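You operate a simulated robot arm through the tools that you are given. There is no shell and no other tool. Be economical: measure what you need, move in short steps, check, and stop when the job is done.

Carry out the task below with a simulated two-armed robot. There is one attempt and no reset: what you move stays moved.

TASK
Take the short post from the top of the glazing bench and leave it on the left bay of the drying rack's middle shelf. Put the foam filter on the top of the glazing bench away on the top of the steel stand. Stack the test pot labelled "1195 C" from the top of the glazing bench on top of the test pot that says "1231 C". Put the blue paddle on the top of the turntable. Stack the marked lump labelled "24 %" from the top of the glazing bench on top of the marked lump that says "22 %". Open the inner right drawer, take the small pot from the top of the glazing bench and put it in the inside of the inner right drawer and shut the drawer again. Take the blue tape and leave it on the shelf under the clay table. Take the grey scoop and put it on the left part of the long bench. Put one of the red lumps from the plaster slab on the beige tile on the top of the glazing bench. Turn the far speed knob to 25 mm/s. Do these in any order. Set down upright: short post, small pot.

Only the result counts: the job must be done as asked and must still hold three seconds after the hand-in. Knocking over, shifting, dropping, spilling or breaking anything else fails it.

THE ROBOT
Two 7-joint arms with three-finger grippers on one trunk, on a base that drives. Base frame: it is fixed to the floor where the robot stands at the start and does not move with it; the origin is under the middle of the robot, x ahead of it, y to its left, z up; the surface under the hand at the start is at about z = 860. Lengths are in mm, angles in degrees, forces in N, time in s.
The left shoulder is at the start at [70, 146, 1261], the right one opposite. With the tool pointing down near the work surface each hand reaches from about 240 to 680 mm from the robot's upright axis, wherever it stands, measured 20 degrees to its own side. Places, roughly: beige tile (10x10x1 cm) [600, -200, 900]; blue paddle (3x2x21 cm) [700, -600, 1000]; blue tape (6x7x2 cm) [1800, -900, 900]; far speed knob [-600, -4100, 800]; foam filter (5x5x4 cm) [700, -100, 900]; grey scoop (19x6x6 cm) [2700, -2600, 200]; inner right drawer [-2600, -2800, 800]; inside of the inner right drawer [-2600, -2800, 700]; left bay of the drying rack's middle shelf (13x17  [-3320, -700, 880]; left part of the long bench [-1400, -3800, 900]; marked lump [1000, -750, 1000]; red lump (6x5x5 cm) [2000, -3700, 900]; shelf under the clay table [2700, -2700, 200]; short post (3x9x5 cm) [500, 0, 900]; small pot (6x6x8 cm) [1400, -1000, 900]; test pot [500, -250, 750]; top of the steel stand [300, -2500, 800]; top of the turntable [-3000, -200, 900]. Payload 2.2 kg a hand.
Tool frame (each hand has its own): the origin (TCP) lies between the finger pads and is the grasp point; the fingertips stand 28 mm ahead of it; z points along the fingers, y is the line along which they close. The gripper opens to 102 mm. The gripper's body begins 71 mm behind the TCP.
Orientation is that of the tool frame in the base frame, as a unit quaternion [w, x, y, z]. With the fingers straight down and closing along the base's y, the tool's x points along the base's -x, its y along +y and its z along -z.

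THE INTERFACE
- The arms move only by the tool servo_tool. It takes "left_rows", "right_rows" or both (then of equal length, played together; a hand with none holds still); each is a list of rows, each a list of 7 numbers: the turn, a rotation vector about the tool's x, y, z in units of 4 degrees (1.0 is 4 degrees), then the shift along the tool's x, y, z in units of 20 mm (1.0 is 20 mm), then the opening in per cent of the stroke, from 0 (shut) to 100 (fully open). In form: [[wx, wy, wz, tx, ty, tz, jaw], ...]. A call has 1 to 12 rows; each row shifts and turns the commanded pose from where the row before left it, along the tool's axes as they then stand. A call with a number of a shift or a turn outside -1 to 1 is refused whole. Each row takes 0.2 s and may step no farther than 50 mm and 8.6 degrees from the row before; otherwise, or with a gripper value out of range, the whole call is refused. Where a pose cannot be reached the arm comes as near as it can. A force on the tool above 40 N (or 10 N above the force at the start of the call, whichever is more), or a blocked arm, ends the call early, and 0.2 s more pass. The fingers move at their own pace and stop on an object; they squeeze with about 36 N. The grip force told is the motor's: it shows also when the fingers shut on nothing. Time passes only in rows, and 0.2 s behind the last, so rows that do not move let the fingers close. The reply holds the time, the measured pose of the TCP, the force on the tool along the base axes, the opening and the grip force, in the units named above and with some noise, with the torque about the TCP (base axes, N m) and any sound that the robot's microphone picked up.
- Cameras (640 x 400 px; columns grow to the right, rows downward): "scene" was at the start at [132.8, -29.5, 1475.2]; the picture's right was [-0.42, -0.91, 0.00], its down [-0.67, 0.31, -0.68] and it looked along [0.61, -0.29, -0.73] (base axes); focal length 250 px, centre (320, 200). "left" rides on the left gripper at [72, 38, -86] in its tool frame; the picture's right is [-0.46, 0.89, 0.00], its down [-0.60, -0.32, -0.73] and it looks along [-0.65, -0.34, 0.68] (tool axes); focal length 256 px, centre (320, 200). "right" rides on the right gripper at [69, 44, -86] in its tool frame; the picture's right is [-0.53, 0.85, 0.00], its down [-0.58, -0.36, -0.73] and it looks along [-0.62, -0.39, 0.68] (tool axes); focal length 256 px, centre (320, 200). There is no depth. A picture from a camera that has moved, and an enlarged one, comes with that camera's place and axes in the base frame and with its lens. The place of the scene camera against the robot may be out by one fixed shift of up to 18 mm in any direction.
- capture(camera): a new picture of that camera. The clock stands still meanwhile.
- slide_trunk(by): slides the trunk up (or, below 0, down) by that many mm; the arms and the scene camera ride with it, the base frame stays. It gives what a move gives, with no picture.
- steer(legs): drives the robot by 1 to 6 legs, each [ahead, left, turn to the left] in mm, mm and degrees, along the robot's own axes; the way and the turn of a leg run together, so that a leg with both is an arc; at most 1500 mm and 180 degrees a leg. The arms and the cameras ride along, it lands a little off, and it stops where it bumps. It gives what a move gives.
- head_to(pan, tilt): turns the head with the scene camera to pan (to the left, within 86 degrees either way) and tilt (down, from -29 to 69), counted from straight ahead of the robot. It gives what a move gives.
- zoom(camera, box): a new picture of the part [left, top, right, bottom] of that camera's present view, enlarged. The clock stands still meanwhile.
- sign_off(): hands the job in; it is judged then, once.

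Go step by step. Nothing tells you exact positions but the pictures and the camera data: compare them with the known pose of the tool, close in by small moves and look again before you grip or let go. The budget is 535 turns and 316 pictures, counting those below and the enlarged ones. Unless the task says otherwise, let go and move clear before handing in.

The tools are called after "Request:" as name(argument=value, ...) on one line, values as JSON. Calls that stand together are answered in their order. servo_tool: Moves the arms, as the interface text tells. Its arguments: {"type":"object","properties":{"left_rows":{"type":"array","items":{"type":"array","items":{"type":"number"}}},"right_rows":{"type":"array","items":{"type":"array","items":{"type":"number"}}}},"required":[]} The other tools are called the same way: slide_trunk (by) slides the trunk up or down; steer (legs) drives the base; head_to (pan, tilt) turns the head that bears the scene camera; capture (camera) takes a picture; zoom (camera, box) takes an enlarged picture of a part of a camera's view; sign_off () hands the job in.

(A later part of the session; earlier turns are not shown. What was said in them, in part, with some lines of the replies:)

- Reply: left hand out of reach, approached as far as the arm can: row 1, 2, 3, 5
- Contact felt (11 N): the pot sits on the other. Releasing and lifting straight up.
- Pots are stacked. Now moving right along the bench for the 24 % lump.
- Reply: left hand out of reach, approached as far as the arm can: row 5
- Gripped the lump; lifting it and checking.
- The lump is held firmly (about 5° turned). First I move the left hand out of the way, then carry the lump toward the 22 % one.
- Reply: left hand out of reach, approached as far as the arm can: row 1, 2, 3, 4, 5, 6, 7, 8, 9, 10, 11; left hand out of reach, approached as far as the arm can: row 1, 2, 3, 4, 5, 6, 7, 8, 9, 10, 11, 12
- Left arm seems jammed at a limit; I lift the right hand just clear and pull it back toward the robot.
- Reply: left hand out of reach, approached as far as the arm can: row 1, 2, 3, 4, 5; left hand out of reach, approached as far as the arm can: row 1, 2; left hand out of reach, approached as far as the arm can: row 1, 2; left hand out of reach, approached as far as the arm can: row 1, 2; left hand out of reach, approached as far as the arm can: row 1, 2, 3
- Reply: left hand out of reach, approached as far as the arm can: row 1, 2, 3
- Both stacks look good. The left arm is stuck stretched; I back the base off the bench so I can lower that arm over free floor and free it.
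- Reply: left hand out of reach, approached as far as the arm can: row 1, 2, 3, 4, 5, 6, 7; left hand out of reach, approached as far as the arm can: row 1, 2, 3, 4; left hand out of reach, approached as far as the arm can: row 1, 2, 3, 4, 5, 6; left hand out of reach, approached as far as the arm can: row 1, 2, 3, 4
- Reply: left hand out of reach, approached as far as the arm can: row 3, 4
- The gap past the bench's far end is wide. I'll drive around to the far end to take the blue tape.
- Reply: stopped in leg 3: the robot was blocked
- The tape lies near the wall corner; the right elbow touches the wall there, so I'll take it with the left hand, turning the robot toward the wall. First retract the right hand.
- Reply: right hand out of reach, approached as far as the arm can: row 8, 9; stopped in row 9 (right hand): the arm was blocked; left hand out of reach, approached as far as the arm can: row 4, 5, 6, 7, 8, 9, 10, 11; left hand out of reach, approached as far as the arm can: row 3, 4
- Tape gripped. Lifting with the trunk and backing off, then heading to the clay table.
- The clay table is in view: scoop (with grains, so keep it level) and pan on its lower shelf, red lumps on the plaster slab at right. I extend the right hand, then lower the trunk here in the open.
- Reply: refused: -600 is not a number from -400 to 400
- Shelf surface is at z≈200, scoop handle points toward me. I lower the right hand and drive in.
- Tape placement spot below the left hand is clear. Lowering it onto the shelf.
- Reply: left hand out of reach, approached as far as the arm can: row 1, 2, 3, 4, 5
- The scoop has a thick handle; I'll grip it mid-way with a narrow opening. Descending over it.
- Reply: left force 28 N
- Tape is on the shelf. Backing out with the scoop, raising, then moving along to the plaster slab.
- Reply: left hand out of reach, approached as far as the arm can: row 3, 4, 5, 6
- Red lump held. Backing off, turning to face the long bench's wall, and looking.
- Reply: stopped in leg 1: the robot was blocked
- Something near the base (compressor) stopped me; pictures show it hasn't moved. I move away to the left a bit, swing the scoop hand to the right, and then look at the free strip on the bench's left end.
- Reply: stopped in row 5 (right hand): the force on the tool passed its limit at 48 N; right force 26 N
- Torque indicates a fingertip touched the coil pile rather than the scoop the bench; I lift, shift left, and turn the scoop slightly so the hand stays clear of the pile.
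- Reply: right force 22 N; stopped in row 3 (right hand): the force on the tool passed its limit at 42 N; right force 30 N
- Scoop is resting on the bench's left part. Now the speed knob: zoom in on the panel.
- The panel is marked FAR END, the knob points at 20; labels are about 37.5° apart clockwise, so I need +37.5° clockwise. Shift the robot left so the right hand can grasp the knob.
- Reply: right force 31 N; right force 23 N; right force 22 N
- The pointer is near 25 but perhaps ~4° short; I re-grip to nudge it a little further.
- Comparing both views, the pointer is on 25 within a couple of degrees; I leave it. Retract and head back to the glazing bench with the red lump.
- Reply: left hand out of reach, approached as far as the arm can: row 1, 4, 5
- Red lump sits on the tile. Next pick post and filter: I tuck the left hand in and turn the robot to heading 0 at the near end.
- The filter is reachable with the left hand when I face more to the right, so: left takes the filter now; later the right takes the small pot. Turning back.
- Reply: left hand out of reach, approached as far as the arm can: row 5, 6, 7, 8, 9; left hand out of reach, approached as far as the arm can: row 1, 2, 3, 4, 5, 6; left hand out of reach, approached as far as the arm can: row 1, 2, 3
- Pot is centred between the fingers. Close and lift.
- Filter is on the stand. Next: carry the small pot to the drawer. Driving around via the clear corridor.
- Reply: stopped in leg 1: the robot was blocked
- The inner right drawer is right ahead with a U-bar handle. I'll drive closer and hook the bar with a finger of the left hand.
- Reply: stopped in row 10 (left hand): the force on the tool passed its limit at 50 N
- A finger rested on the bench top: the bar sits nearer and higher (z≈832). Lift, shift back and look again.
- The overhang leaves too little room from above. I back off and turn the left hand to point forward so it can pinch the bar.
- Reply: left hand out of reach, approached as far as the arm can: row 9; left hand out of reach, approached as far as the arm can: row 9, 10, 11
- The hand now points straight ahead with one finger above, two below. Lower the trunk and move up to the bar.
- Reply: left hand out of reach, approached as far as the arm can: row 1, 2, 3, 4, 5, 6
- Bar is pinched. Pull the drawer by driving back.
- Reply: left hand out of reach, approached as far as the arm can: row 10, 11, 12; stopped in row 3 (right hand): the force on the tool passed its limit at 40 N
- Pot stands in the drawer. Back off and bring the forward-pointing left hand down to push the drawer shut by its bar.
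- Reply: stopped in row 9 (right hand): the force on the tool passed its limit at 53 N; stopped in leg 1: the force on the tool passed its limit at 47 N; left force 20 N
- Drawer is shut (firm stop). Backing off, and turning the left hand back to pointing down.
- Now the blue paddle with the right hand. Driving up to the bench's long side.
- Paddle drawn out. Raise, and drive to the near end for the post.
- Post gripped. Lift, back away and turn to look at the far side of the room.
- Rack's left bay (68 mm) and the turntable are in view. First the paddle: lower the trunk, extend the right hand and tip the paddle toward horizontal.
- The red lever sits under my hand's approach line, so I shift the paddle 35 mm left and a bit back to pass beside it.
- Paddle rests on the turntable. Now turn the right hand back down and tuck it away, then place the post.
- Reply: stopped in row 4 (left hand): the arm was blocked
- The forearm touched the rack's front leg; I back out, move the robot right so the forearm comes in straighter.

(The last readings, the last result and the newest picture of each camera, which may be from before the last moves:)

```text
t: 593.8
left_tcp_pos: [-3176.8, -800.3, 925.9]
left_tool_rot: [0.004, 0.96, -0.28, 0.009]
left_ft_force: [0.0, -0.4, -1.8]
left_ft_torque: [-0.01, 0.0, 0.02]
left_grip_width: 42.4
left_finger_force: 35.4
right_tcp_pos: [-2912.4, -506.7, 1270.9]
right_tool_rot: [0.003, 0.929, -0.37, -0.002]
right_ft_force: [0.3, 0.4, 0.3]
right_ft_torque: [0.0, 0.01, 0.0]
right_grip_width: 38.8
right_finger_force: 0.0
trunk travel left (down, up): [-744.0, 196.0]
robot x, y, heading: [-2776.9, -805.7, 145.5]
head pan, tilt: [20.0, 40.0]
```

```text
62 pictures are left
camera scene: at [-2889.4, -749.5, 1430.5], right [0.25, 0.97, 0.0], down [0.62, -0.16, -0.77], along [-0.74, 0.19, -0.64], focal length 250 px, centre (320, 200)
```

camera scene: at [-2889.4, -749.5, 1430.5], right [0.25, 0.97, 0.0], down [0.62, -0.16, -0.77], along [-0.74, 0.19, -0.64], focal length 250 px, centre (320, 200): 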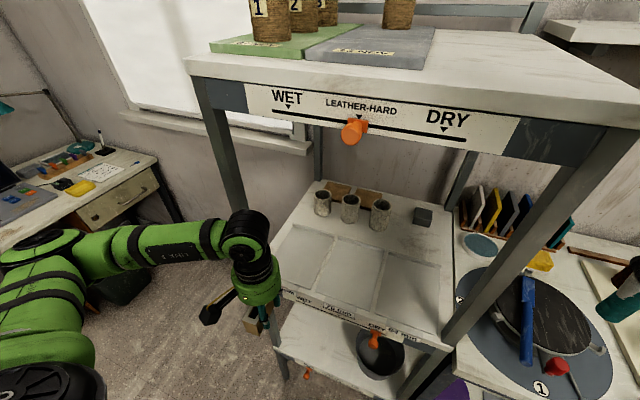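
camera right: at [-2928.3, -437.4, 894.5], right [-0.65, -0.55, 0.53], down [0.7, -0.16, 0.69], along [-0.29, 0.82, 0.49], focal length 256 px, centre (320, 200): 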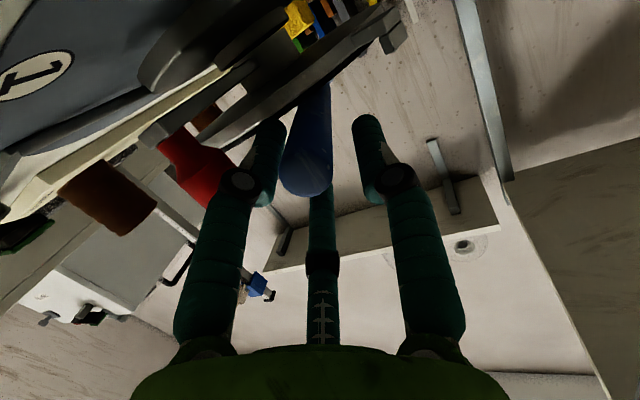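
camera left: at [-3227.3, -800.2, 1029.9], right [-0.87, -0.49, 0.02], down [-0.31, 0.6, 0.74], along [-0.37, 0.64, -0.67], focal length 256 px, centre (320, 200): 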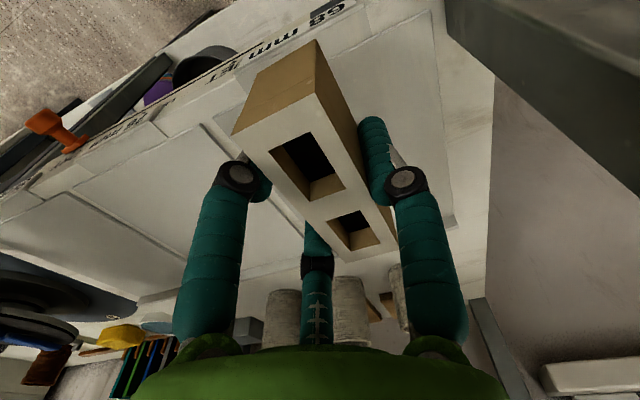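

Request:
steer(legs=[[0, -190, 0]])

Request:
servo_tool(left_rows=[[0, -0.28, 0, 0, 0.95, -0.1, 0], [0, 0, 0, 0, 0.95, -0.1, 0], [0, 0, 0, 0, 0.95, -0.1, 0], [0, 0, 0, 0, 0.95, -0.1, 0], [0, 0, 0, 0, 0.95, 0, 0], [0, 0, 0, 0, 0.95, 0, 0], [0, 0, 0, 0, 0.95, 0, 0], [0, 0, 0, 0, 0.95, 0, 0], [0, 0, 0, 0, 0.95, 0, 0], [0, 0, 0, 0, 0.8, 0, 0]])

Request:
capture(camera="scene")

Request:
capture(camera="left")

```text
t: 595.4
left_tcp_pos: [-3070.8, -646.4, 925.5]
left_tool_rot: [0.003, 0.96, -0.281, 0.009]
left_ft_force: [-0.3, -0.3, -1.1]
left_ft_torque: [0.03, -0.04, -0.01]
left_grip_width: 42.9
left_finger_force: 36.1
right_tcp_pos: [-2807.0, -356.6, 1271.2]
right_tool_rot: [0.002, 0.929, -0.371, -0.001]
right_ft_force: [-0.2, -0.2, 0.4]
right_ft_torque: [0.03, -0.02, 0.0]
right_grip_width: 38.6
right_finger_force: 0.0
trunk travel left (down, up): [-744.0, 196.0]
robot x, y, heading: [-2668.1, -648.2, 145.1]
head pan, tilt: [20.0, 40.0]
```

```text
t: 597.6
left_tcp_pos: [-3169.7, -803.0, 935.6]
left_tool_rot: [0.002, 0.96, -0.28, -0.001]
left_ft_force: [-0.1, -0.4, -1.6]
left_ft_torque: [0.05, 0.0, -0.01]
left_grip_width: 43.1
left_finger_force: 36.0
right_tcp_pos: [-2805.9, -355.2, 1271.6]
right_tool_rot: [0.003, 0.929, -0.37, -0.002]
right_ft_force: [0.3, 0.1, 0.4]
right_ft_torque: [0.01, 0.02, 0.02]
right_grip_width: 39.0
right_finger_force: 0.0
trunk travel left (down, up): [-744.0, 196.0]
robot x, y, heading: [-2669.5, -651.5, 145.5]
head pan, tilt: [20.0, 40.0]
```

```text
61 pictures are left
camera scene: at [-2782.3, -596.6, 1430.6], right [0.25, 0.97, 0.0], down [0.62, -0.16, -0.77], along [-0.74, 0.2, -0.64], focal length 250 px, centre (320, 200)
```

scene: 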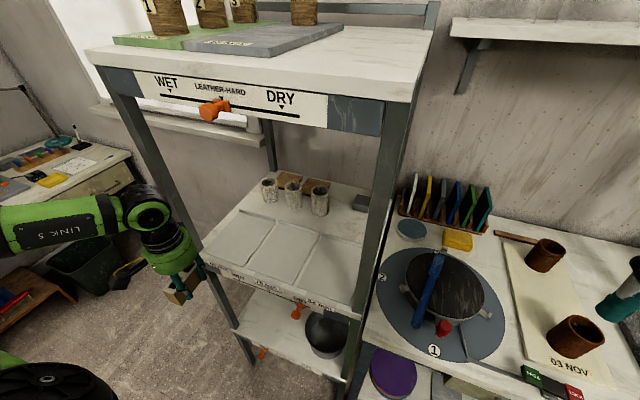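

```text
60 pictures are left
camera left: at [-3128.8, -875.1, 1021.2], right [-0.87, -0.5, 0.0], down [-0.34, 0.6, 0.73], along [-0.36, 0.63, -0.68], focal length 256 px, centre (320, 200)
```

left: 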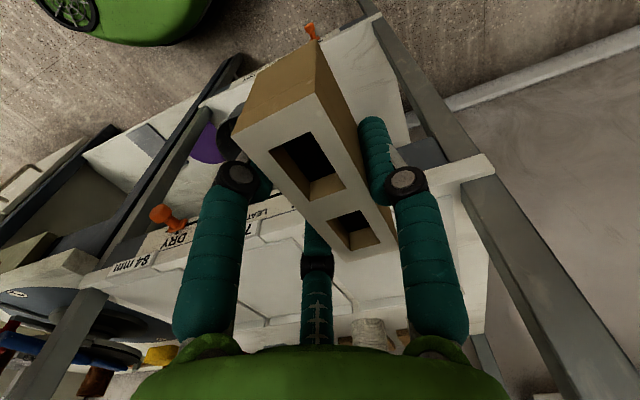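

I'll come in at a different heading (≈180°) so the left forearm clears the leg. Tuck the right hand first.

Request:
servo_tool(left_rows=[[0, 0, 0, 0.5, 0, 0, 0], [0, 0, 0, 0.5, 0, 0, 0], [0, 0, 0, 0, 0, 0, 0], [0, 0, 0, 0, 0, 0, 0], [0, 0, 0, 0, 0, 0, 0], [0, 0, 0, 0, 0, 0, 0], [0, 0, 0, 0, 0, 0, 0], [0, 0, 0, 0, 0, 0, 0], [0, 0, 0, 0, 0, 0, 0]], right_rows=[[0, 0, 0, 0.3, -1, 0, 38], [0, 0, 0, 0.3, -1, 0, 38], [0, 0, 0, 0.3, -1, 0, 38], [0, 0, 0, 0.3, -1, 0, 38], [0, 0, 0, 0.3, -1, 0, 38], [0, 0, 0, 0, -1, 0, 38], [0, 0, 0, 0, -1, 0, 38], [0, 0, 0, 0, -1, 0, 38], [0, 0, 0, 0, -1, 0, 38]])

Request:
steer(legs=[[0, 0, 34.5]])

Request:
servo_tool(left_rows=[[0, 0, 0, 0, -1, 0, 0], [0, 0, 0, 0, -1, 0, 0], [0, 0, 0, 0, -1, 0, 0], [0, 0, 0, 0, -1, 0, 0], [0, 0, 0, 0, -1, 0, 0], [0, 0, 0, 0, -1, 0, 0], [0, 0, 0, 0, -1, 0, 0], [0, 0, 0, 0, -1, 0, 0], [0, 0, 0, 0, -1, 0, 0], [0, 0, 0, 0, -1, 0, 0], [0, 0, 0, 0, -1, 0, 0], [0, 0, 0, 0, -1, 0, 0]])

Request:
head_to(pan=0, tilt=40)

Request:
capture(camera="scene")

```text
t: 599.6
left_tcp_pos: [-3153.4, -813.1, 935.1]
left_tool_rot: [0.003, 0.959, -0.282, -0.001]
left_ft_force: [0.1, 0.1, -1.3]
left_ft_torque: [0.02, 0.0, 0.01]
left_grip_width: 43.0
left_finger_force: 36.1
right_tcp_pos: [-2705.8, -267.6, 1248.2]
right_tool_rot: [0.004, 0.929, -0.37, -0.002]
right_ft_force: [0.3, 0.6, 0.1]
right_ft_torque: [-0.02, 0.0, -0.03]
right_grip_width: 38.8
right_finger_force: 0.0
right hand out of reach, approached as far as the arm can: row 6, 7, 8, 9
trunk travel left (down, up): [-744.0, 196.0]
robot x, y, heading: [-2669.4, -652.4, 145.6]
head pan, tilt: [20.0, 40.0]
```

```text
t: 601.6
left_tcp_pos: [-2973.9, -1061.7, 935.0]
left_tool_rot: [0.003, 1.0, 0.019, 0.0]
left_ft_force: [-0.3, -0.1, -1.2]
left_ft_torque: [0.0, 0.02, 0.01]
left_grip_width: 43.0
left_finger_force: 35.7
right_tcp_pos: [-2917.4, -357.3, 1245.6]
right_tool_rot: [0.004, 0.997, -0.077, 0.0]
right_ft_force: [0.1, 0.4, 0.0]
right_ft_torque: [0.0, 0.02, 0.02]
right_grip_width: 39.0
right_finger_force: 0.0
trunk travel left (down, up): [-744.0, 196.0]
robot x, y, heading: [-2666.0, -651.4, 180.0]
head pan, tilt: [20.0, 40.0]
```

```text
t: 604.2
left_tcp_pos: [-2984.0, -819.4, 933.8]
left_tool_rot: [0.003, 1.0, 0.02, 0.001]
left_ft_force: [-0.2, -1.2, -1.2]
left_ft_torque: [0.01, -0.01, 0.0]
left_grip_width: 43.0
left_finger_force: 35.8
right_tcp_pos: [-2916.9, -355.7, 1247.1]
right_tool_rot: [0.005, 0.997, -0.077, 0.001]
right_ft_force: [0.0, -0.5, 0.2]
right_ft_torque: [-0.03, -0.04, 0.01]
right_grip_width: 38.7
right_finger_force: 0.2
trunk travel left (down, up): [-744.0, 196.0]
robot x, y, heading: [-2671.6, -650.1, 180.1]
head pan, tilt: [20.0, 40.0]
```

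```text
t: 605.0
left_tcp_pos: [-2981.7, -820.5, 934.5]
left_tool_rot: [0.002, 1.0, 0.018, 0.0]
left_ft_force: [-0.1, -0.6, -2.7]
left_ft_torque: [-0.04, 0.0, 0.01]
left_grip_width: 42.8
left_finger_force: 36.3
right_tcp_pos: [-2918.1, -357.3, 1247.6]
right_tool_rot: [0.004, 0.997, -0.077, 0.0]
right_ft_force: [-0.1, 0.7, -0.1]
right_ft_torque: [-0.02, 0.01, -0.03]
right_grip_width: 38.8
right_finger_force: 0.0
trunk travel left (down, up): [-744.0, 196.0]
robot x, y, heading: [-2671.3, -651.2, 180.2]
head pan, tilt: [0.0, 40.0]
```

```text
59 pictures are left
camera scene: at [-2793.8, -646.6, 1430.6], right [0.0, 1.0, 0.0], down [0.64, 0.0, -0.77], along [-0.77, 0.0, -0.64], focal length 250 px, centre (320, 200)
```

scene: 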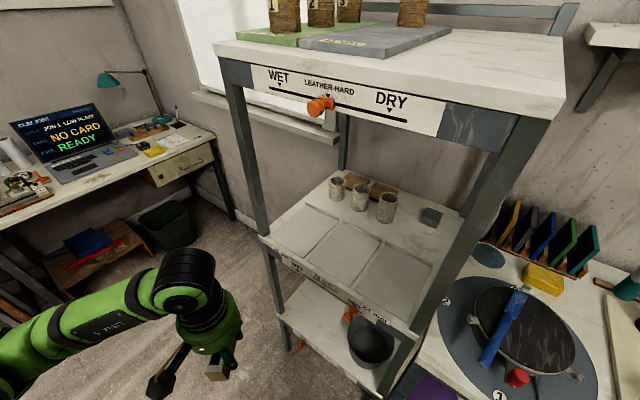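

Request:
steer(legs=[[65, 91, 0]])

Request:
servo_tool(left_rows=[[0, 0, 0, 0, -0.95, 0, 0], [0, 0, 0, 0, -0.95, 0, 0], [0, 0, 0, 0, -0.95, 0, 0], [0, 0, 0, 0, -0.95, 0, 0], [0, 0, 0, 0, -0.95, 0, 0], [0, 0, 0, 0, -0.95, 0, 0], [0, 0, 0, 0, -0.95, 0, 0], [0, 0, 0, 0, -0.95, 0, 0], [0, 0, 0, 0, -0.95, 0, 0], [0, 0, 0, 0, -0.95, 0, 0], [0, 0, 0, 0, -0.95, 0, 0]])

Request:
servo_tool(left_rows=[[0, 0, 0, -1, 0, 0, 0], [0, 0, 0, -1, 0, 0, 0], [0, 0, 0, -1, 0, 0, 0], [0, 0, 0, -1, 0, 0, 0], [0, 0, 0, -1, 0, 0, 0], [0, 0, 0, -1, 0, 0, 0], [0, 0, 0, -1, 0, 0, 0], [0, 0, 0, -1, 0, 0, 0]])

Request:
capture(camera="scene")

```text
t: 606.1
left_tcp_pos: [-3028.1, -885.2, 933.4]
left_tool_rot: [0.004, 1.0, 0.02, 0.0]
left_ft_force: [-0.5, -0.5, -1.8]
left_ft_torque: [0.03, 0.03, -0.05]
left_grip_width: 42.6
left_finger_force: 35.9
right_tcp_pos: [-2959.3, -416.0, 1249.2]
right_tool_rot: [-0.004, 0.997, -0.081, 0.004]
right_ft_force: [0.0, -0.2, 0.4]
right_ft_torque: [-0.02, 0.01, 0.03]
right_grip_width: 38.8
right_finger_force: 0.1
trunk travel left (down, up): [-744.0, 196.0]
robot x, y, heading: [-2717.4, -717.1, 180.0]
head pan, tilt: [0.0, 40.0]
stopped in leg 1: the force on the tool passed its limit at 133 N (the readings are from after the stop); the commanded pose is now the measured one
```

```text
t: 608.5
left_tcp_pos: [-3036.3, -675.2, 932.4]
left_tool_rot: [0.004, 1.0, 0.021, 0.0]
left_ft_force: [0.4, -1.1, -0.7]
left_ft_torque: [0.0, -0.01, -0.03]
left_grip_width: 42.7
left_finger_force: 36.3
right_tcp_pos: [-2959.1, -414.6, 1247.9]
right_tool_rot: [-0.004, 0.997, -0.081, 0.005]
right_ft_force: [-0.3, 0.8, 0.0]
right_ft_torque: [-0.01, 0.01, -0.04]
right_grip_width: 38.7
right_finger_force: 0.1
trunk travel left (down, up): [-744.0, 196.0]
robot x, y, heading: [-2715.0, -714.4, 179.8]
head pan, tilt: [0.0, 40.0]
```

```text
t: 610.4
left_tcp_pos: [-3197.0, -683.4, 931.7]
left_tool_rot: [0.004, 1.0, 0.019, 0.0]
left_ft_force: [0.8, -0.6, -1.1]
left_ft_torque: [0.03, 0.02, -0.01]
left_grip_width: 42.9
left_finger_force: 35.9
right_tcp_pos: [-2959.8, -416.1, 1248.1]
right_tool_rot: [-0.005, 0.997, -0.081, 0.004]
right_ft_force: [0.3, 0.0, -1.0]
right_ft_torque: [-0.04, 0.0, 0.0]
right_grip_width: 38.8
right_finger_force: 0.0
trunk travel left (down, up): [-744.0, 196.0]
robot x, y, heading: [-2715.1, -715.1, 180.0]
head pan, tilt: [0.0, 40.0]
```

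```text
58 pictures are left
camera scene: at [-2840.3, -709.8, 1430.5], right [0.0, 1.0, 0.0], down [0.64, 0.0, -0.77], along [-0.77, 0.0, -0.64], focal length 250 px, centre (320, 200)
```

scene: 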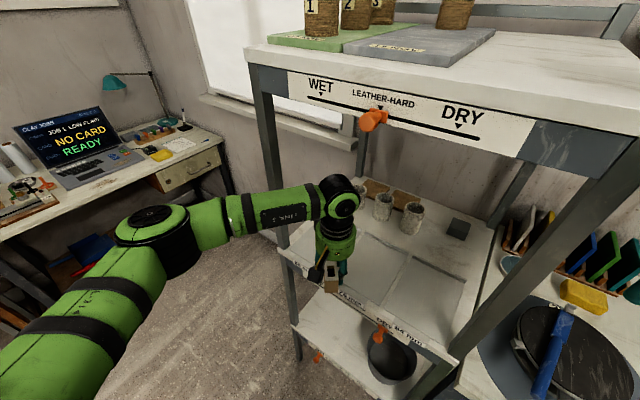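

Right hand bumped the rack edge during the drive; the rack appears unmoved. I retract, tuck the right hand in front of the body, and shift further left so the left arm reaches in nearly straight.

Request:
servo_tool(left_rows=[[0, 0, 0, 1, 0, 0, 0], [0, 0, 0, 1, 0, 0, 0], [0, 0, 0, 1, 0, 0, 0], [0, 0, 0, 1, 0, 0, 0], [0, 0, 0, 1, 0, 0, 0], [0, 0, 0, 1, 0, 0, 0], [0, 0, 0, 1, 0, 0, 0], [0, 0, 0, 1, 0, 0, 0]], right_rows=[[0, 0, 0, 0.5, 0, 0, 38], [0, 0, 0, 0.5, 0.5, 0.3, 38], [0, 0, 0, 0, 0.9, 0.3, 38], [0, 0, 0, 0, 0.9, 0, 38], [0, 0, 0, 0, 0.9, 0, 38], [0, 0, 0, 0, 0.9, 0, 38], [0, 0, 0, 0, 0.9, 0, 38], [0, 0, 0, 0, 0.9, 0, 38]])

Request:
capture(camera="scene")

```text
t: 612.1
left_tcp_pos: [-3036.0, -678.0, 931.8]
left_tool_rot: [0.003, 1.0, 0.02, 0.001]
left_ft_force: [0.4, -0.8, -2.1]
left_ft_torque: [0.05, -0.02, 0.03]
left_grip_width: 42.8
left_finger_force: 36.2
right_tcp_pos: [-2968.4, -534.6, 1235.3]
right_tool_rot: [-0.005, 0.997, -0.082, 0.005]
right_ft_force: [0.0, -0.5, -0.2]
right_ft_torque: [-0.03, -0.02, 0.0]
right_grip_width: 38.8
right_finger_force: 0.1
right hand out of reach, approached as far as the arm can: row 1
trunk travel left (down, up): [-744.0, 196.0]
robot x, y, heading: [-2717.0, -711.6, 179.9]
head pan, tilt: [0.0, 40.0]
```

```text
57 pictures are left
camera scene: at [-2839.8, -711.0, 1430.6], right [0.0, 1.0, 0.0], down [0.64, 0.0, -0.77], along [-0.77, 0.0, -0.64], focal length 250 px, centre (320, 200)
```

scene: 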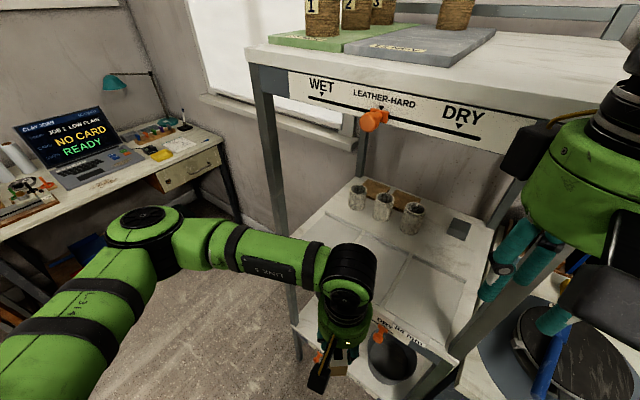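

Request:
steer(legs=[[0, 115, 0]])

Request:
servo_tool(left_rows=[[0, 0, 0, 0, -0.92, 0, 0], [0, 0, 0, 0, -0.92, 0, 0], [0, 0, 0, 0, -0.92, 0, 0], [0, 0, 0, 0, -0.92, 0, 0], [0, 0, 0, 0, -0.92, 0, 0], [0, 0, 0, -1, 0, 0, 0], [0, 0, 0, -1, 0, 0, 0], [0, 0, 0, -1, 0, 0, 0], [0, 0, 0, -1, 0, 0, 0], [0, 0, 0, -1, 0, 0, 0], [0, 0, 0, -1, 0, 0, 0], [0, 0, 0, -1, 0, 0, 0]])

Request:
capture(camera="scene")

```text
t: 613.4
left_tcp_pos: [-3038.2, -789.6, 931.8]
left_tool_rot: [0.005, 1.0, 0.02, 0.0]
left_ft_force: [-0.7, 0.5, -0.7]
left_ft_torque: [0.03, -0.02, 0.0]
left_grip_width: 42.7
left_finger_force: 36.0
right_tcp_pos: [-2968.2, -646.0, 1234.0]
right_tool_rot: [-0.005, 0.997, -0.083, 0.005]
right_ft_force: [0.2, -0.4, 0.1]
right_ft_torque: [-0.02, 0.0, -0.01]
right_grip_width: 39.0
right_finger_force: 0.0
trunk travel left (down, up): [-744.0, 196.0]
robot x, y, heading: [-2716.0, -830.1, 180.1]
head pan, tilt: [0.0, 40.0]
```

```text
t: 616.0
left_tcp_pos: [-3180.5, -705.1, 931.7]
left_tool_rot: [0.003, 1.0, 0.019, 0.0]
left_ft_force: [-0.1, 0.5, -1.6]
left_ft_torque: [0.0, 0.02, -0.01]
left_grip_width: 42.8
left_finger_force: 35.9
right_tcp_pos: [-2968.3, -647.7, 1235.8]
right_tool_rot: [-0.005, 0.997, -0.081, 0.005]
right_ft_force: [0.2, 0.4, -0.5]
right_ft_torque: [0.01, -0.01, 0.0]
right_grip_width: 38.9
right_finger_force: 0.1
trunk travel left (down, up): [-744.0, 196.0]
robot x, y, heading: [-2717.4, -830.5, 180.1]
head pan, tilt: [0.0, 40.0]
```

```text
56 pictures are left
camera scene: at [-2840.3, -824.4, 1430.5], right [0.0, 1.0, 0.0], down [0.64, 0.0, -0.77], along [-0.77, 0.0, -0.64], focal length 250 px, centre (320, 200)
```

scene: 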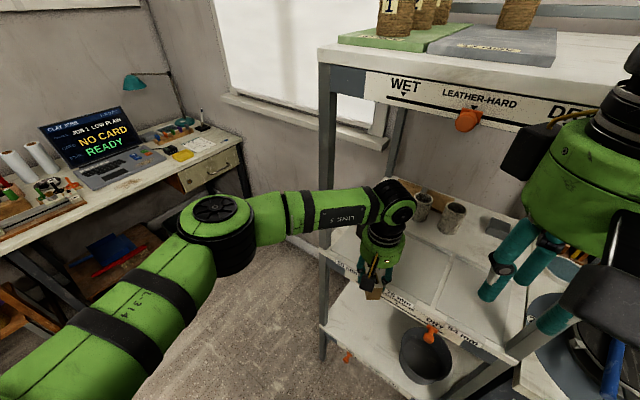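

Request:
servo_tool(left_rows=[[0, 0, 0, -0.8, 0, 0, 0], [0, 0, 0, -0.8, 0, 0, 0], [0, 0, 0, 0, 0, 0, 0]])

Request:
servo_tool(left_rows=[[0, 0, 0, -0.7, 0, 0, 0], [0, 0, 0, -0.7, 0, 0, 0], [0, 0, 0, 0, 0, 0, 0]])

Request:
capture(camera="scene")

Request:
capture(camera="left")

```text
t: 616.8
left_tcp_pos: [-3211.4, -705.4, 932.2]
left_tool_rot: [0.004, 1.0, 0.019, 0.0]
left_ft_force: [0.7, 0.4, -2.0]
left_ft_torque: [0.02, -0.02, 0.02]
left_grip_width: 42.7
left_finger_force: 35.7
right_tcp_pos: [-2968.8, -648.5, 1235.1]
right_tool_rot: [-0.005, 0.997, -0.081, 0.005]
right_ft_force: [-0.2, 0.0, -0.1]
right_ft_torque: [-0.02, -0.04, 0.03]
right_grip_width: 38.7
right_finger_force: 0.2
trunk travel left (down, up): [-744.0, 196.0]
robot x, y, heading: [-2716.1, -830.8, 179.9]
head pan, tilt: [0.0, 40.0]
```

```text
t: 617.6
left_tcp_pos: [-3240.8, -707.0, 932.7]
left_tool_rot: [0.003, 1.0, 0.019, 0.001]
left_ft_force: [0.2, 0.0, -1.7]
left_ft_torque: [0.03, -0.01, 0.0]
left_grip_width: 43.0
left_finger_force: 36.1
right_tcp_pos: [-2967.9, -647.6, 1234.1]
right_tool_rot: [-0.005, 0.997, -0.082, 0.005]
right_ft_force: [-1.0, -0.2, 0.6]
right_ft_torque: [0.0, 0.01, -0.01]
right_grip_width: 38.8
right_finger_force: 0.1
trunk travel left (down, up): [-744.0, 196.0]
robot x, y, heading: [-2719.7, -827.1, 179.9]
head pan, tilt: [0.0, 40.0]
```

```text
55 pictures are left
camera scene: at [-2839.7, -824.9, 1430.6], right [0.0, 1.0, 0.0], down [0.64, 0.0, -0.77], along [-0.77, 0.0, -0.64], focal length 250 px, centre (320, 200)
```

scene: 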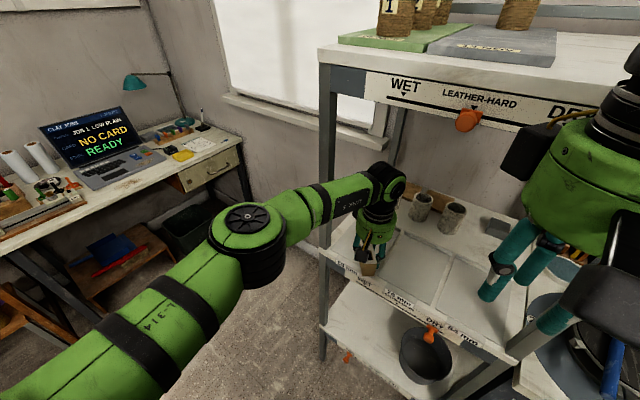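

```text
54 pictures are left
camera left: at [-3165.6, -742.4, 1018.8], right [-0.43, -0.9, 0.01], down [-0.62, 0.3, 0.73], along [-0.66, 0.31, -0.68], focal length 256 px, centre (320, 200)
```

left: 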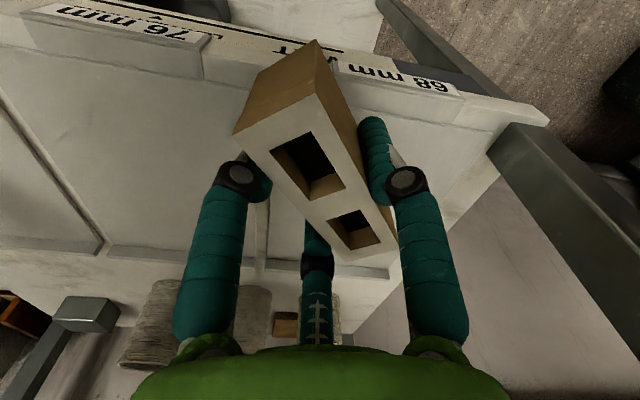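

Request:
servo_tool(left_rows=[[0, 0, 0, -0.5, 0, 0, 0], [0, 0, 0, -0.5, 0, 0, 0], [0, 0, 0, 0, 0, 0, 0]])

Request:
servo_tool(left_rows=[[0, 0, 0, -0.5, 0, 0, 0], [0, 0, 0, -0.5, 0, 0, 0], [0, 0, 0, 0, 0, 0, 0]])

Request:
capture(camera="left")

Request:
capture(camera="scene")

```text
t: 618.4
left_tcp_pos: [-3256.7, -711.9, 931.7]
left_tool_rot: [0.003, 1.0, 0.019, -0.002]
left_ft_force: [0.1, -0.3, -1.5]
left_ft_torque: [-0.01, -0.02, 0.0]
left_grip_width: 42.7
left_finger_force: 36.5
left hand out of reach, approached as far as the arm can: row 2
right_tcp_pos: [-2967.8, -648.0, 1234.3]
right_tool_rot: [-0.005, 0.997, -0.082, 0.005]
right_ft_force: [0.4, 0.0, -0.2]
right_ft_torque: [0.01, 0.02, 0.02]
right_grip_width: 38.9
right_finger_force: 0.1
trunk travel left (down, up): [-744.0, 196.0]
robot x, y, heading: [-2714.0, -830.2, 180.0]
head pan, tilt: [0.0, 40.0]
```

```text
t: 619.2
left_tcp_pos: [-3265.5, -719.3, 932.6]
left_tool_rot: [0.002, 1.0, 0.02, 0.0]
left_ft_force: [0.0, 0.1, -1.4]
left_ft_torque: [-0.01, -0.02, 0.01]
left_grip_width: 42.8
left_finger_force: 35.8
left hand out of reach, approached as far as the arm can: row 1, 2
right_tcp_pos: [-2968.8, -647.3, 1236.3]
right_tool_rot: [-0.005, 0.997, -0.082, 0.005]
right_ft_force: [-0.9, -0.1, 1.0]
right_ft_torque: [-0.02, -0.01, -0.04]
right_grip_width: 38.8
right_finger_force: 0.0
trunk travel left (down, up): [-744.0, 196.0]
robot x, y, heading: [-2712.2, -825.8, 180.1]
head pan, tilt: [0.0, 40.0]
```

```text
53 pictures are left
camera left: at [-3190.4, -755.6, 1018.1], right [-0.43, -0.9, 0.01], down [-0.61, 0.3, 0.73], along [-0.66, 0.31, -0.68], focal length 256 px, centre (320, 200)
```

left: 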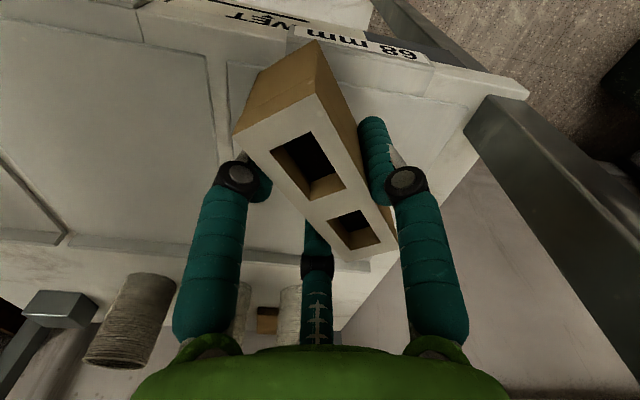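

```text
52 pictures are left
camera scene: at [-2839.7, -824.4, 1430.6], right [0.0, 1.0, 0.0], down [0.64, 0.0, -0.77], along [-0.77, 0.0, -0.64], focal length 250 px, centre (320, 200)
```

scene: 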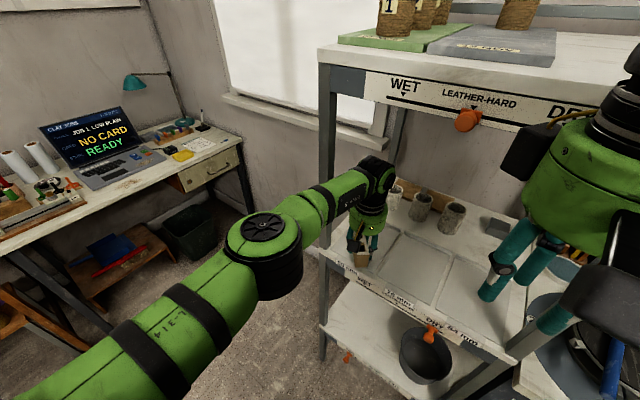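

Request:
steer(legs=[[15, 0, 0]])

Request:
steer(legs=[[15, 0, 0]])

Request:
capture(camera="left")

```text
t: 619.9
left_tcp_pos: [-3279.8, -720.3, 931.9]
left_tool_rot: [0.003, 1.0, 0.019, -0.001]
left_ft_force: [-0.1, 0.7, -2.0]
left_ft_torque: [0.01, 0.01, 0.03]
left_grip_width: 42.7
left_finger_force: 35.9
right_tcp_pos: [-2982.4, -647.0, 1235.7]
right_tool_rot: [-0.005, 0.997, -0.081, 0.005]
right_ft_force: [0.5, 0.3, 0.5]
right_ft_torque: [-0.02, 0.0, 0.0]
right_grip_width: 38.7
right_finger_force: 0.0
trunk travel left (down, up): [-744.0, 196.0]
robot x, y, heading: [-2727.0, -829.0, 180.2]
head pan, tilt: [0.0, 40.0]
```

```text
t: 620.8
left_tcp_pos: [-3286.2, -720.9, 934.9]
left_tool_rot: [0.002, 1.0, 0.019, -0.002]
left_ft_force: [0.9, 0.1, -1.5]
left_ft_torque: [-0.02, 0.01, 0.02]
left_grip_width: 42.9
left_finger_force: 35.6
right_tcp_pos: [-2988.1, -648.2, 1238.1]
right_tool_rot: [-0.004, 0.997, -0.083, -0.001]
right_ft_force: [-0.2, 0.6, 0.7]
right_ft_torque: [0.01, 0.0, 0.01]
right_grip_width: 38.7
right_finger_force: 0.1
trunk travel left (down, up): [-744.0, 196.0]
robot x, y, heading: [-2742.8, -828.0, 179.6]
head pan, tilt: [0.0, 40.0]
stopped in leg 1: the robot was blocked; the commanded pose is now the measured one
```

```text
51 pictures are left
camera left: at [-3211.4, -755.8, 1020.3], right [-0.43, -0.9, 0.01], down [-0.61, 0.3, 0.73], along [-0.66, 0.31, -0.68], focal length 256 px, centre (320, 200)
```

left: 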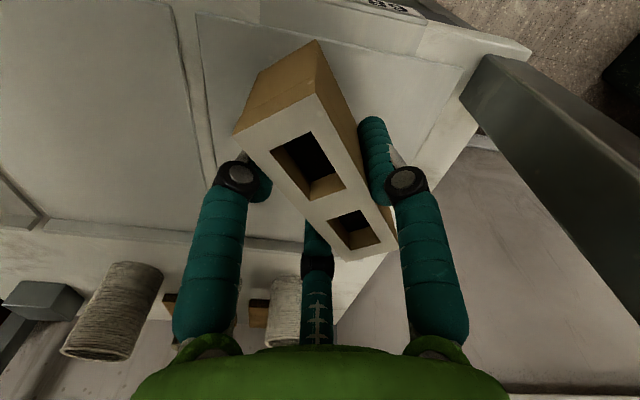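

Request:
servo_tool(left_rows=[[0, 0, -0.94, 0, 0, 0, 0], [0, 0, -0.94, 0, 0, 0, 0], [0, 0, -0.94, 0, 0, 0, 0], [0, 0, -0.94, 0, 0, 0, 0], [0, 0, 0, 0, 0, 0, 0]])

```text
t: 622.0
left_tcp_pos: [-3285.9, -720.4, 935.5]
left_tool_rot: [0.002, 0.989, 0.15, -0.005]
left_ft_force: [0.0, 0.8, -0.9]
left_ft_torque: [-0.01, -0.02, 0.04]
left_grip_width: 42.7
left_finger_force: 35.9
right_tcp_pos: [-2988.9, -648.2, 1238.7]
right_tool_rot: [-0.003, 0.996, -0.084, 0.0]
right_ft_force: [1.9, -0.6, 0.4]
right_ft_torque: [-0.02, 0.01, 0.03]
right_grip_width: 38.7
right_finger_force: 0.1
trunk travel left (down, up): [-744.0, 196.0]
robot x, y, heading: [-2743.0, -827.3, 180.1]
head pan, tilt: [0.0, 40.0]
```

Request:
servo_tool(left_rows=[[0, 0, -0.94, 0, 0, 0, 0], [0, 0, -0.94, 0, 0, 0, 0], [0, 0, -0.94, 0, 0, 0, 0], [0, 0, -0.94, 0, 0, 0, 0], [0, 0, -0.94, 0, 0, 0, 0], [0, 0, 0, 0, 0, 0, 0]])

Request:
capture(camera="left")

Request:
zoom(camera="scene", box=[290, 140, 450, 280])

```text
t: 623.4
left_tcp_pos: [-3285.6, -720.1, 935.3]
left_tool_rot: [0.001, 0.951, 0.309, -0.005]
left_ft_force: [-0.2, 0.2, -1.3]
left_ft_torque: [0.01, 0.04, 0.03]
left_grip_width: 43.1
left_finger_force: 35.7
right_tcp_pos: [-2987.8, -648.1, 1237.3]
right_tool_rot: [-0.003, 0.997, -0.083, 0.0]
right_ft_force: [0.2, -0.8, -0.7]
right_ft_torque: [0.02, -0.01, 0.0]
right_grip_width: 38.7
right_finger_force: 0.1
trunk travel left (down, up): [-744.0, 196.0]
robot x, y, heading: [-2740.0, -827.7, 179.6]
head pan, tilt: [0.0, 40.0]
```

```text
50 pictures are left
camera left: at [-3204.0, -708.7, 1020.7], right [0.15, -0.99, 0.0], down [-0.67, -0.1, 0.74], along [-0.73, -0.11, -0.68], focal length 256 px, centre (320, 200)
```

left: 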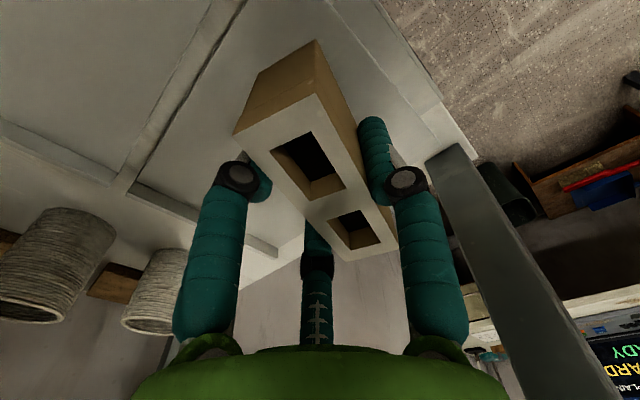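

```text
2.86 times, centred on (370, 210) of scene
camera zoom: at [-2858.1, -825.5, 1431.5], right [0.0, 1.0, 0.0], down [0.64, 0.0, -0.77], along [-0.77, 0.0, -0.64], focal length 715 px, centre (177, 171)
```

zoom: 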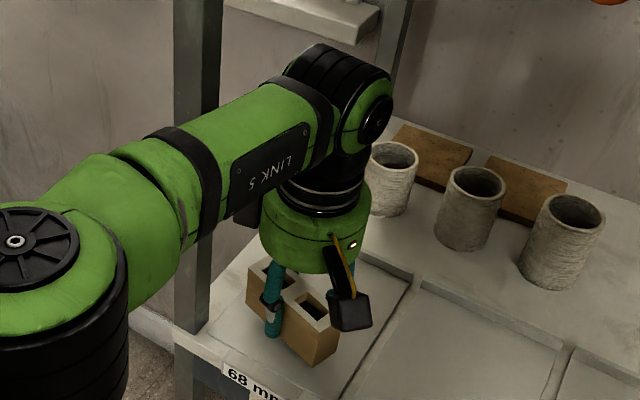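

Request:
slide_trunk(by=-16)

Request:
slide_trunk(by=-4)

Request:
slide_trunk(by=-3)

```text
t: 624.0
left_tcp_pos: [-3284.4, -721.2, 920.1]
left_tool_rot: [-0.001, 0.951, 0.309, -0.004]
left_ft_force: [0.4, -0.3, -0.8]
left_ft_torque: [0.04, -0.01, 0.03]
left_grip_width: 42.4
left_finger_force: 35.9
right_tcp_pos: [-2985.1, -648.9, 1220.7]
right_tool_rot: [-0.005, 0.997, -0.083, 0.0]
right_ft_force: [0.2, 1.0, 0.3]
right_ft_torque: [0.01, 0.02, 0.01]
right_grip_width: 38.7
right_finger_force: 0.2
trunk travel left (down, up): [-728.0, 212.0]
robot x, y, heading: [-2743.0, -830.7, 179.6]
head pan, tilt: [0.0, 40.0]
```

```text
t: 624.6
left_tcp_pos: [-3285.1, -723.0, 917.9]
left_tool_rot: [-0.001, 0.951, 0.309, -0.005]
left_ft_force: [1.2, -0.3, 7.7]
left_ft_torque: [0.06, -0.43, -0.07]
left_grip_width: 42.9
left_finger_force: 36.3
right_tcp_pos: [-2985.1, -650.6, 1217.8]
right_tool_rot: [-0.004, 0.997, -0.083, -0.002]
right_ft_force: [-0.8, 0.2, 0.5]
right_ft_torque: [-0.02, -0.01, 0.01]
right_grip_width: 38.9
right_finger_force: 0.1
trunk travel left (down, up): [-724.0, 216.0]
robot x, y, heading: [-2740.8, -827.6, 179.7]
head pan, tilt: [0.0, 40.0]
```

```text
t: 625.1
left_tcp_pos: [-3285.5, -722.7, 917.0]
left_tool_rot: [-0.002, 0.951, 0.309, -0.006]
left_ft_force: [8.1, -2.7, 35.4]
left_ft_torque: [-0.44, -0.71, 0.03]
left_grip_width: 43.0
left_finger_force: 36.8
right_tcp_pos: [-2985.3, -650.9, 1214.8]
right_tool_rot: [-0.005, 0.997, -0.082, 0.0]
right_ft_force: [0.4, 0.1, -0.5]
right_ft_torque: [0.0, -0.01, 0.02]
right_grip_width: 38.7
right_finger_force: 0.0
trunk travel left (down, up): [-721.0, 219.0]
robot x, y, heading: [-2741.9, -829.4, 179.8]
head pan, tilt: [0.0, 40.0]
```

Request:
slide_trunk(by=3)

Request:
servo_tool(left_rows=[[0, 0, 0, 0, 0, 0, 50], [0, 0, 0, 0, 0, 0, 80], [0, 0, 0, 0, 0, 0, 95], [0, 0, 0, 0, 0, 0, 95]])

Request:
capture(camera="left")

```text
t: 625.6
left_tcp_pos: [-3284.2, -721.1, 917.3]
left_tool_rot: [-0.001, 0.951, 0.309, -0.007]
left_ft_force: [4.3, -1.7, 20.2]
left_ft_torque: [-0.46, -0.12, 0.0]
left_grip_width: 43.0
left_finger_force: 36.1
right_tcp_pos: [-2984.0, -649.8, 1217.7]
right_tool_rot: [-0.004, 0.997, -0.083, -0.001]
right_ft_force: [-0.5, 0.2, -0.3]
right_ft_torque: [-0.02, 0.02, -0.01]
right_grip_width: 39.1
right_finger_force: 0.1
trunk travel left (down, up): [-724.0, 216.0]
robot x, y, heading: [-2741.0, -831.2, 179.9]
head pan, tilt: [0.0, 40.0]
```

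```text
t: 626.6
left_tcp_pos: [-3283.9, -722.4, 916.0]
left_tool_rot: [0.0, 0.951, 0.309, -0.005]
left_ft_force: [0.9, 0.4, -0.1]
left_ft_torque: [0.0, -0.05, -0.03]
left_grip_width: 97.3
left_finger_force: 0.0
right_tcp_pos: [-2984.9, -650.3, 1218.5]
right_tool_rot: [-0.004, 0.996, -0.084, -0.002]
right_ft_force: [-0.8, -0.2, 0.6]
right_ft_torque: [-0.04, -0.03, 0.0]
right_grip_width: 38.9
right_finger_force: 0.0
trunk travel left (down, up): [-724.0, 216.0]
robot x, y, heading: [-2740.4, -828.9, 179.9]
head pan, tilt: [0.0, 40.0]
```

```text
48 pictures are left
camera left: at [-3202.0, -710.3, 1001.5], right [0.14, -0.99, 0.0], down [-0.67, -0.1, 0.74], along [-0.73, -0.11, -0.67], focal length 256 px, centre (320, 200)
```

left: 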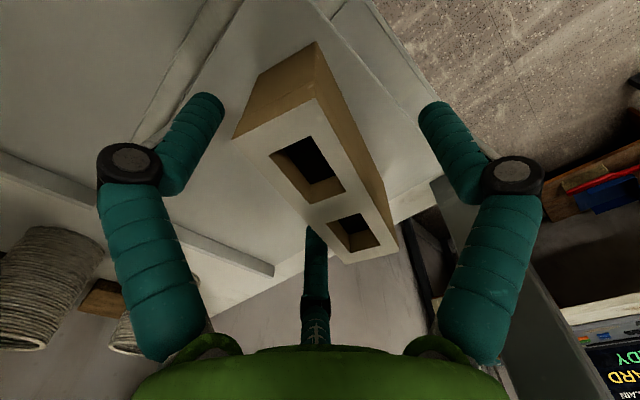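

Request:
slide_trunk(by=54)

Request:
zoom(camera="scene", box=[270, 120, 450, 290])

```text
t: 627.5
left_tcp_pos: [-3291.3, -719.8, 967.3]
left_tool_rot: [0.002, 0.951, 0.309, -0.002]
left_ft_force: [0.4, 0.2, 0.2]
left_ft_torque: [0.01, 0.06, -0.03]
left_grip_width: 96.8
left_finger_force: 0.1
right_tcp_pos: [-2993.1, -648.4, 1270.3]
right_tool_rot: [-0.005, 0.996, -0.083, 0.002]
right_ft_force: [-0.2, 1.5, 0.0]
right_ft_torque: [0.03, 0.02, 0.01]
right_grip_width: 38.9
right_finger_force: 0.1
trunk travel left (down, up): [-778.0, 162.0]
robot x, y, heading: [-2741.0, -829.6, 179.9]
head pan, tilt: [0.0, 40.0]
```

```text
2.35 times, centred on (360, 205) of scene
camera zoom: at [-2864.1, -824.6, 1464.9], right [0.0, 1.0, 0.0], down [0.64, 0.0, -0.77], along [-0.77, 0.0, -0.64], focal length 589 px, centre (226, 188)
```

zoom: 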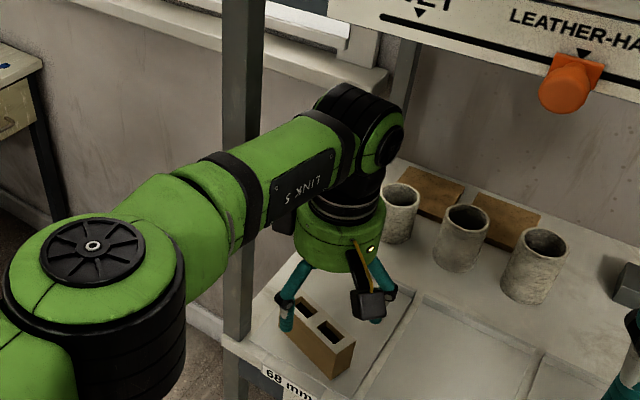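

Request:
slide_trunk(by=10)

Request:
steer(legs=[[-230, 0, 0]])

Request:
capture(camera="scene")

Request:
zoom(camera="scene", box=[240, 140, 440, 300])

```text
t: 628.1
left_tcp_pos: [-3290.3, -719.4, 976.3]
left_tool_rot: [0.002, 0.951, 0.309, -0.003]
left_ft_force: [0.9, 0.2, 0.7]
left_ft_torque: [-0.03, 0.05, 0.04]
left_grip_width: 97.0
left_finger_force: 0.0
right_tcp_pos: [-2993.0, -646.8, 1280.2]
right_tool_rot: [-0.004, 0.996, -0.084, 0.002]
right_ft_force: [0.3, 0.5, 0.3]
right_ft_torque: [-0.01, -0.01, -0.02]
right_grip_width: 38.9
right_finger_force: 0.2
trunk travel left (down, up): [-788.0, 152.0]
robot x, y, heading: [-2742.8, -826.5, 180.1]
head pan, tilt: [0.0, 40.0]
```

```text
t: 629.9
left_tcp_pos: [-3063.1, -721.1, 975.2]
left_tool_rot: [0.002, 0.951, 0.31, -0.002]
left_ft_force: [-1.0, -0.4, -0.5]
left_ft_torque: [-0.01, -0.01, 0.0]
left_grip_width: 97.0
left_finger_force: 0.0
right_tcp_pos: [-2766.7, -646.7, 1278.9]
right_tool_rot: [-0.005, 0.997, -0.083, 0.004]
right_ft_force: [0.1, 0.2, 0.2]
right_ft_torque: [0.03, 0.02, -0.02]
right_grip_width: 39.0
right_finger_force: 0.0
trunk travel left (down, up): [-788.0, 152.0]
robot x, y, heading: [-2509.9, -828.2, 179.9]
head pan, tilt: [0.0, 40.0]
```

```text
46 pictures are left
camera scene: at [-2637.4, -824.9, 1474.3], right [0.0, 1.0, 0.0], down [0.64, 0.0, -0.77], along [-0.77, 0.0, -0.64], focal length 250 px, centre (320, 200)
```

scene: 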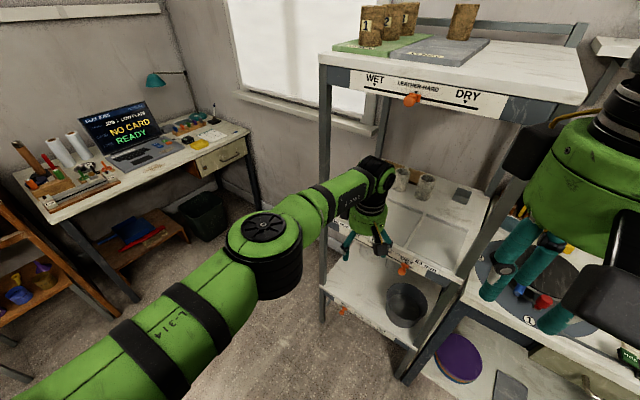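

```text
2.50 times, centred on (340, 220) of scene
camera zoom: at [-2637.4, -824.9, 1474.3], right [0.0, 1.0, 0.0], down [0.64, 0.0, -0.77], along [-0.77, 0.0, -0.64], focal length 626 px, centre (270, 150)
```

zoom: 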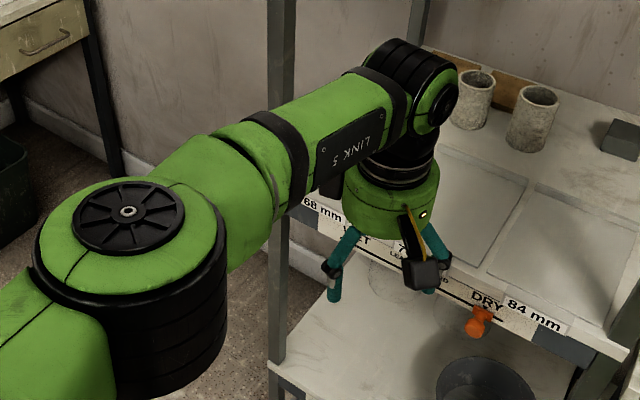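

Request:
zoom(camera="scene", box=[310, 0, 510, 110])

Request:
servo_tool(left_rows=[[0, 0, 1, 0.5, 0.8, 0, 95], [0, 0, 1, 0.5, 0.8, 0, 95], [0, 0, 1, 0.5, 0.8, 0, 95], [0, 0, 1, 0.5, 0.8, 0, 95], [0, 0, 1, 0.5, 0.8, 0, 95], [0, 0, 1, 0.5, 0.8, 0, 95], [0, 0, 1, 0.5, 0.8, 0, 95], [0, 0, 1, 0.5, 0.8, 0, 95]])

Request:
zoom(camera="scene", box=[310, 140, 510, 290])

```text
3.20 times, centred on (410, 55) of scene
camera zoom: at [-2637.4, -824.9, 1474.3], right [0.0, 1.0, 0.0], down [0.64, 0.0, -0.77], along [-0.77, 0.0, -0.64], focal length 801 px, centre (32, 664)
```

zoom: 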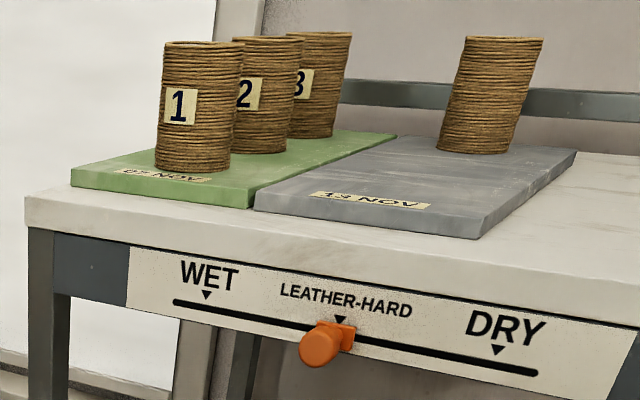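

```text
t: 631.7
left_tcp_pos: [-2940.1, -808.7, 975.6]
left_tool_rot: [0.001, 0.999, 0.034, -0.001]
left_ft_force: [-0.1, 0.4, 0.6]
left_ft_torque: [0.03, -0.02, 0.01]
left_grip_width: 97.0
left_finger_force: 0.1
right_tcp_pos: [-2763.3, -648.2, 1281.3]
right_tool_rot: [-0.004, 0.997, -0.083, 0.003]
right_ft_force: [0.1, 0.1, 0.0]
right_ft_torque: [0.03, 0.01, 0.01]
right_grip_width: 38.9
right_finger_force: 0.0
trunk travel left (down, up): [-788.0, 152.0]
robot x, y, heading: [-2509.5, -827.0, 180.1]
head pan, tilt: [0.0, 40.0]
```

```text
2.67 times, centred on (410, 215) of scene
camera zoom: at [-2634.8, -825.9, 1474.6], right [0.0, 1.0, 0.0], down [0.64, 0.0, -0.77], along [-0.77, 0.0, -0.64], focal length 668 px, centre (80, 160)
```

zoom: 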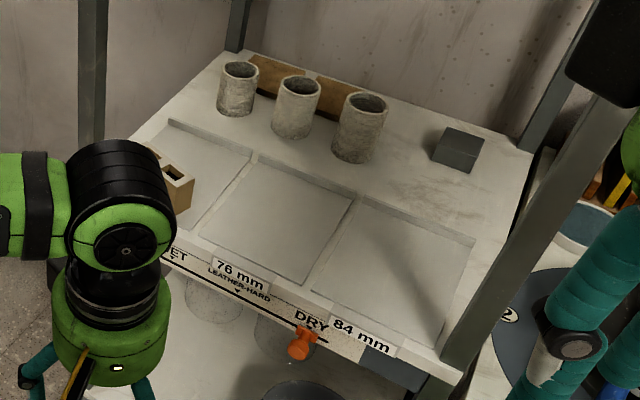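

Request:
steer(legs=[[-200, 0, -25]])

Request:
capture(camera="scene")

```text
t: 633.3
left_tcp_pos: [-2700.6, -671.8, 975.0]
left_tool_rot: [0.002, 0.983, -0.181, -0.001]
left_ft_force: [-0.2, 0.7, 0.6]
left_ft_torque: [-0.03, -0.04, 0.02]
left_grip_width: 96.8
left_finger_force: 0.0
right_tcp_pos: [-2474.4, -600.8, 1279.6]
right_tool_rot: [-0.003, 0.955, -0.296, 0.005]
right_ft_force: [0.1, -0.1, -0.7]
right_ft_torque: [-0.03, -0.03, -0.01]
right_grip_width: 38.6
right_finger_force: 0.1
trunk travel left (down, up): [-788.0, 152.0]
robot x, y, heading: [-2323.9, -872.0, 154.8]
head pan, tilt: [0.0, 40.0]
```

```text
42 pictures are left
camera scene: at [-2433.7, -810.1, 1474.3], right [0.42, 0.91, 0.0], down [0.58, -0.27, -0.76], along [-0.69, 0.32, -0.64], focal length 250 px, centre (320, 200)
```

scene: 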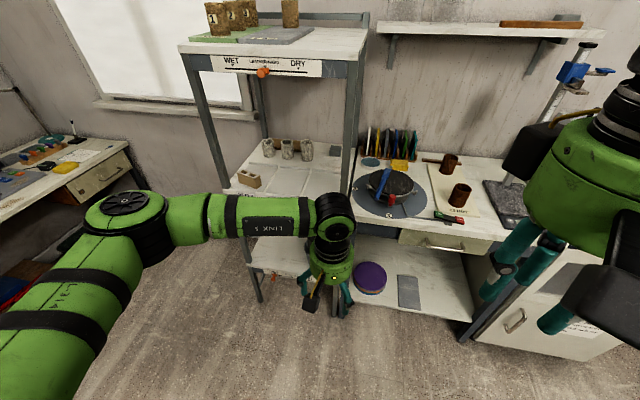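

Request:
zoom(camera="scene", box=[215, 130, 345, 215])

Request:
zoom(camera="scene", box=[340, 130, 480, 230])

```text
4.71 times, centred on (280, 172) of scene
camera zoom: at [-2433.7, -810.1, 1474.3], right [0.42, 0.91, 0.0], down [0.58, -0.27, -0.76], along [-0.69, 0.32, -0.64], focal length 1178 px, centre (508, 329)
```

zoom: 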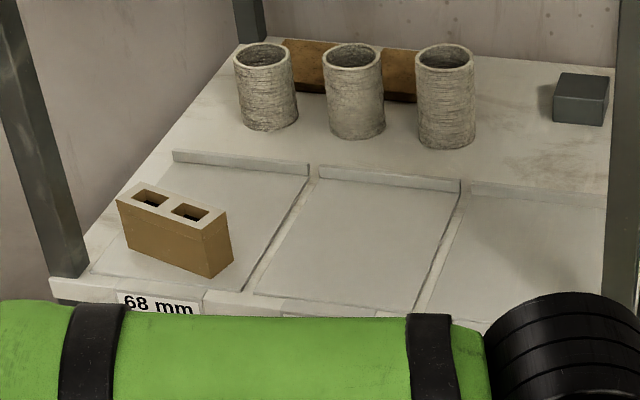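

```text
4.00 times, centred on (410, 180) of scene
camera zoom: at [-2433.7, -810.1, 1474.3], right [0.42, 0.91, 0.0], down [0.58, -0.27, -0.76], along [-0.69, 0.32, -0.64], focal length 1001 px, centre (-40, 280)
```

zoom: 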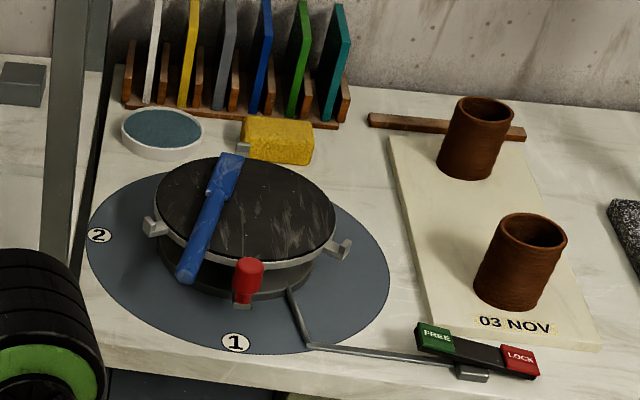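

All ten jobs look done in the last pictures: the post stands in the left bay and the paddle lies on the turntable. Both hands are empty and clear, so I hand in.

Request:
sign_off()

```text
The job is handed in.
```

I finished all ten tasks and handed the job in. I don't know the verdict, because the hand-in only confirmed it was received.

Four points could affect the judging:
- **Speed knob:** it points at 25 mm/s to within about 4°, which is roughly half a mm/s.
- **Contact with other things:** I bumped a table, the compressor, the coil pile and the drying rack along the way. The compressor, pile and rack looked unmoved in later pictures. I did not check the table for movement.
- **Blue paddle:** it rests on the turntable, but its handle sticks out past the edge.
- **Small pot:** it stood upright in the drawer before I closed it, and I could not see it after that.
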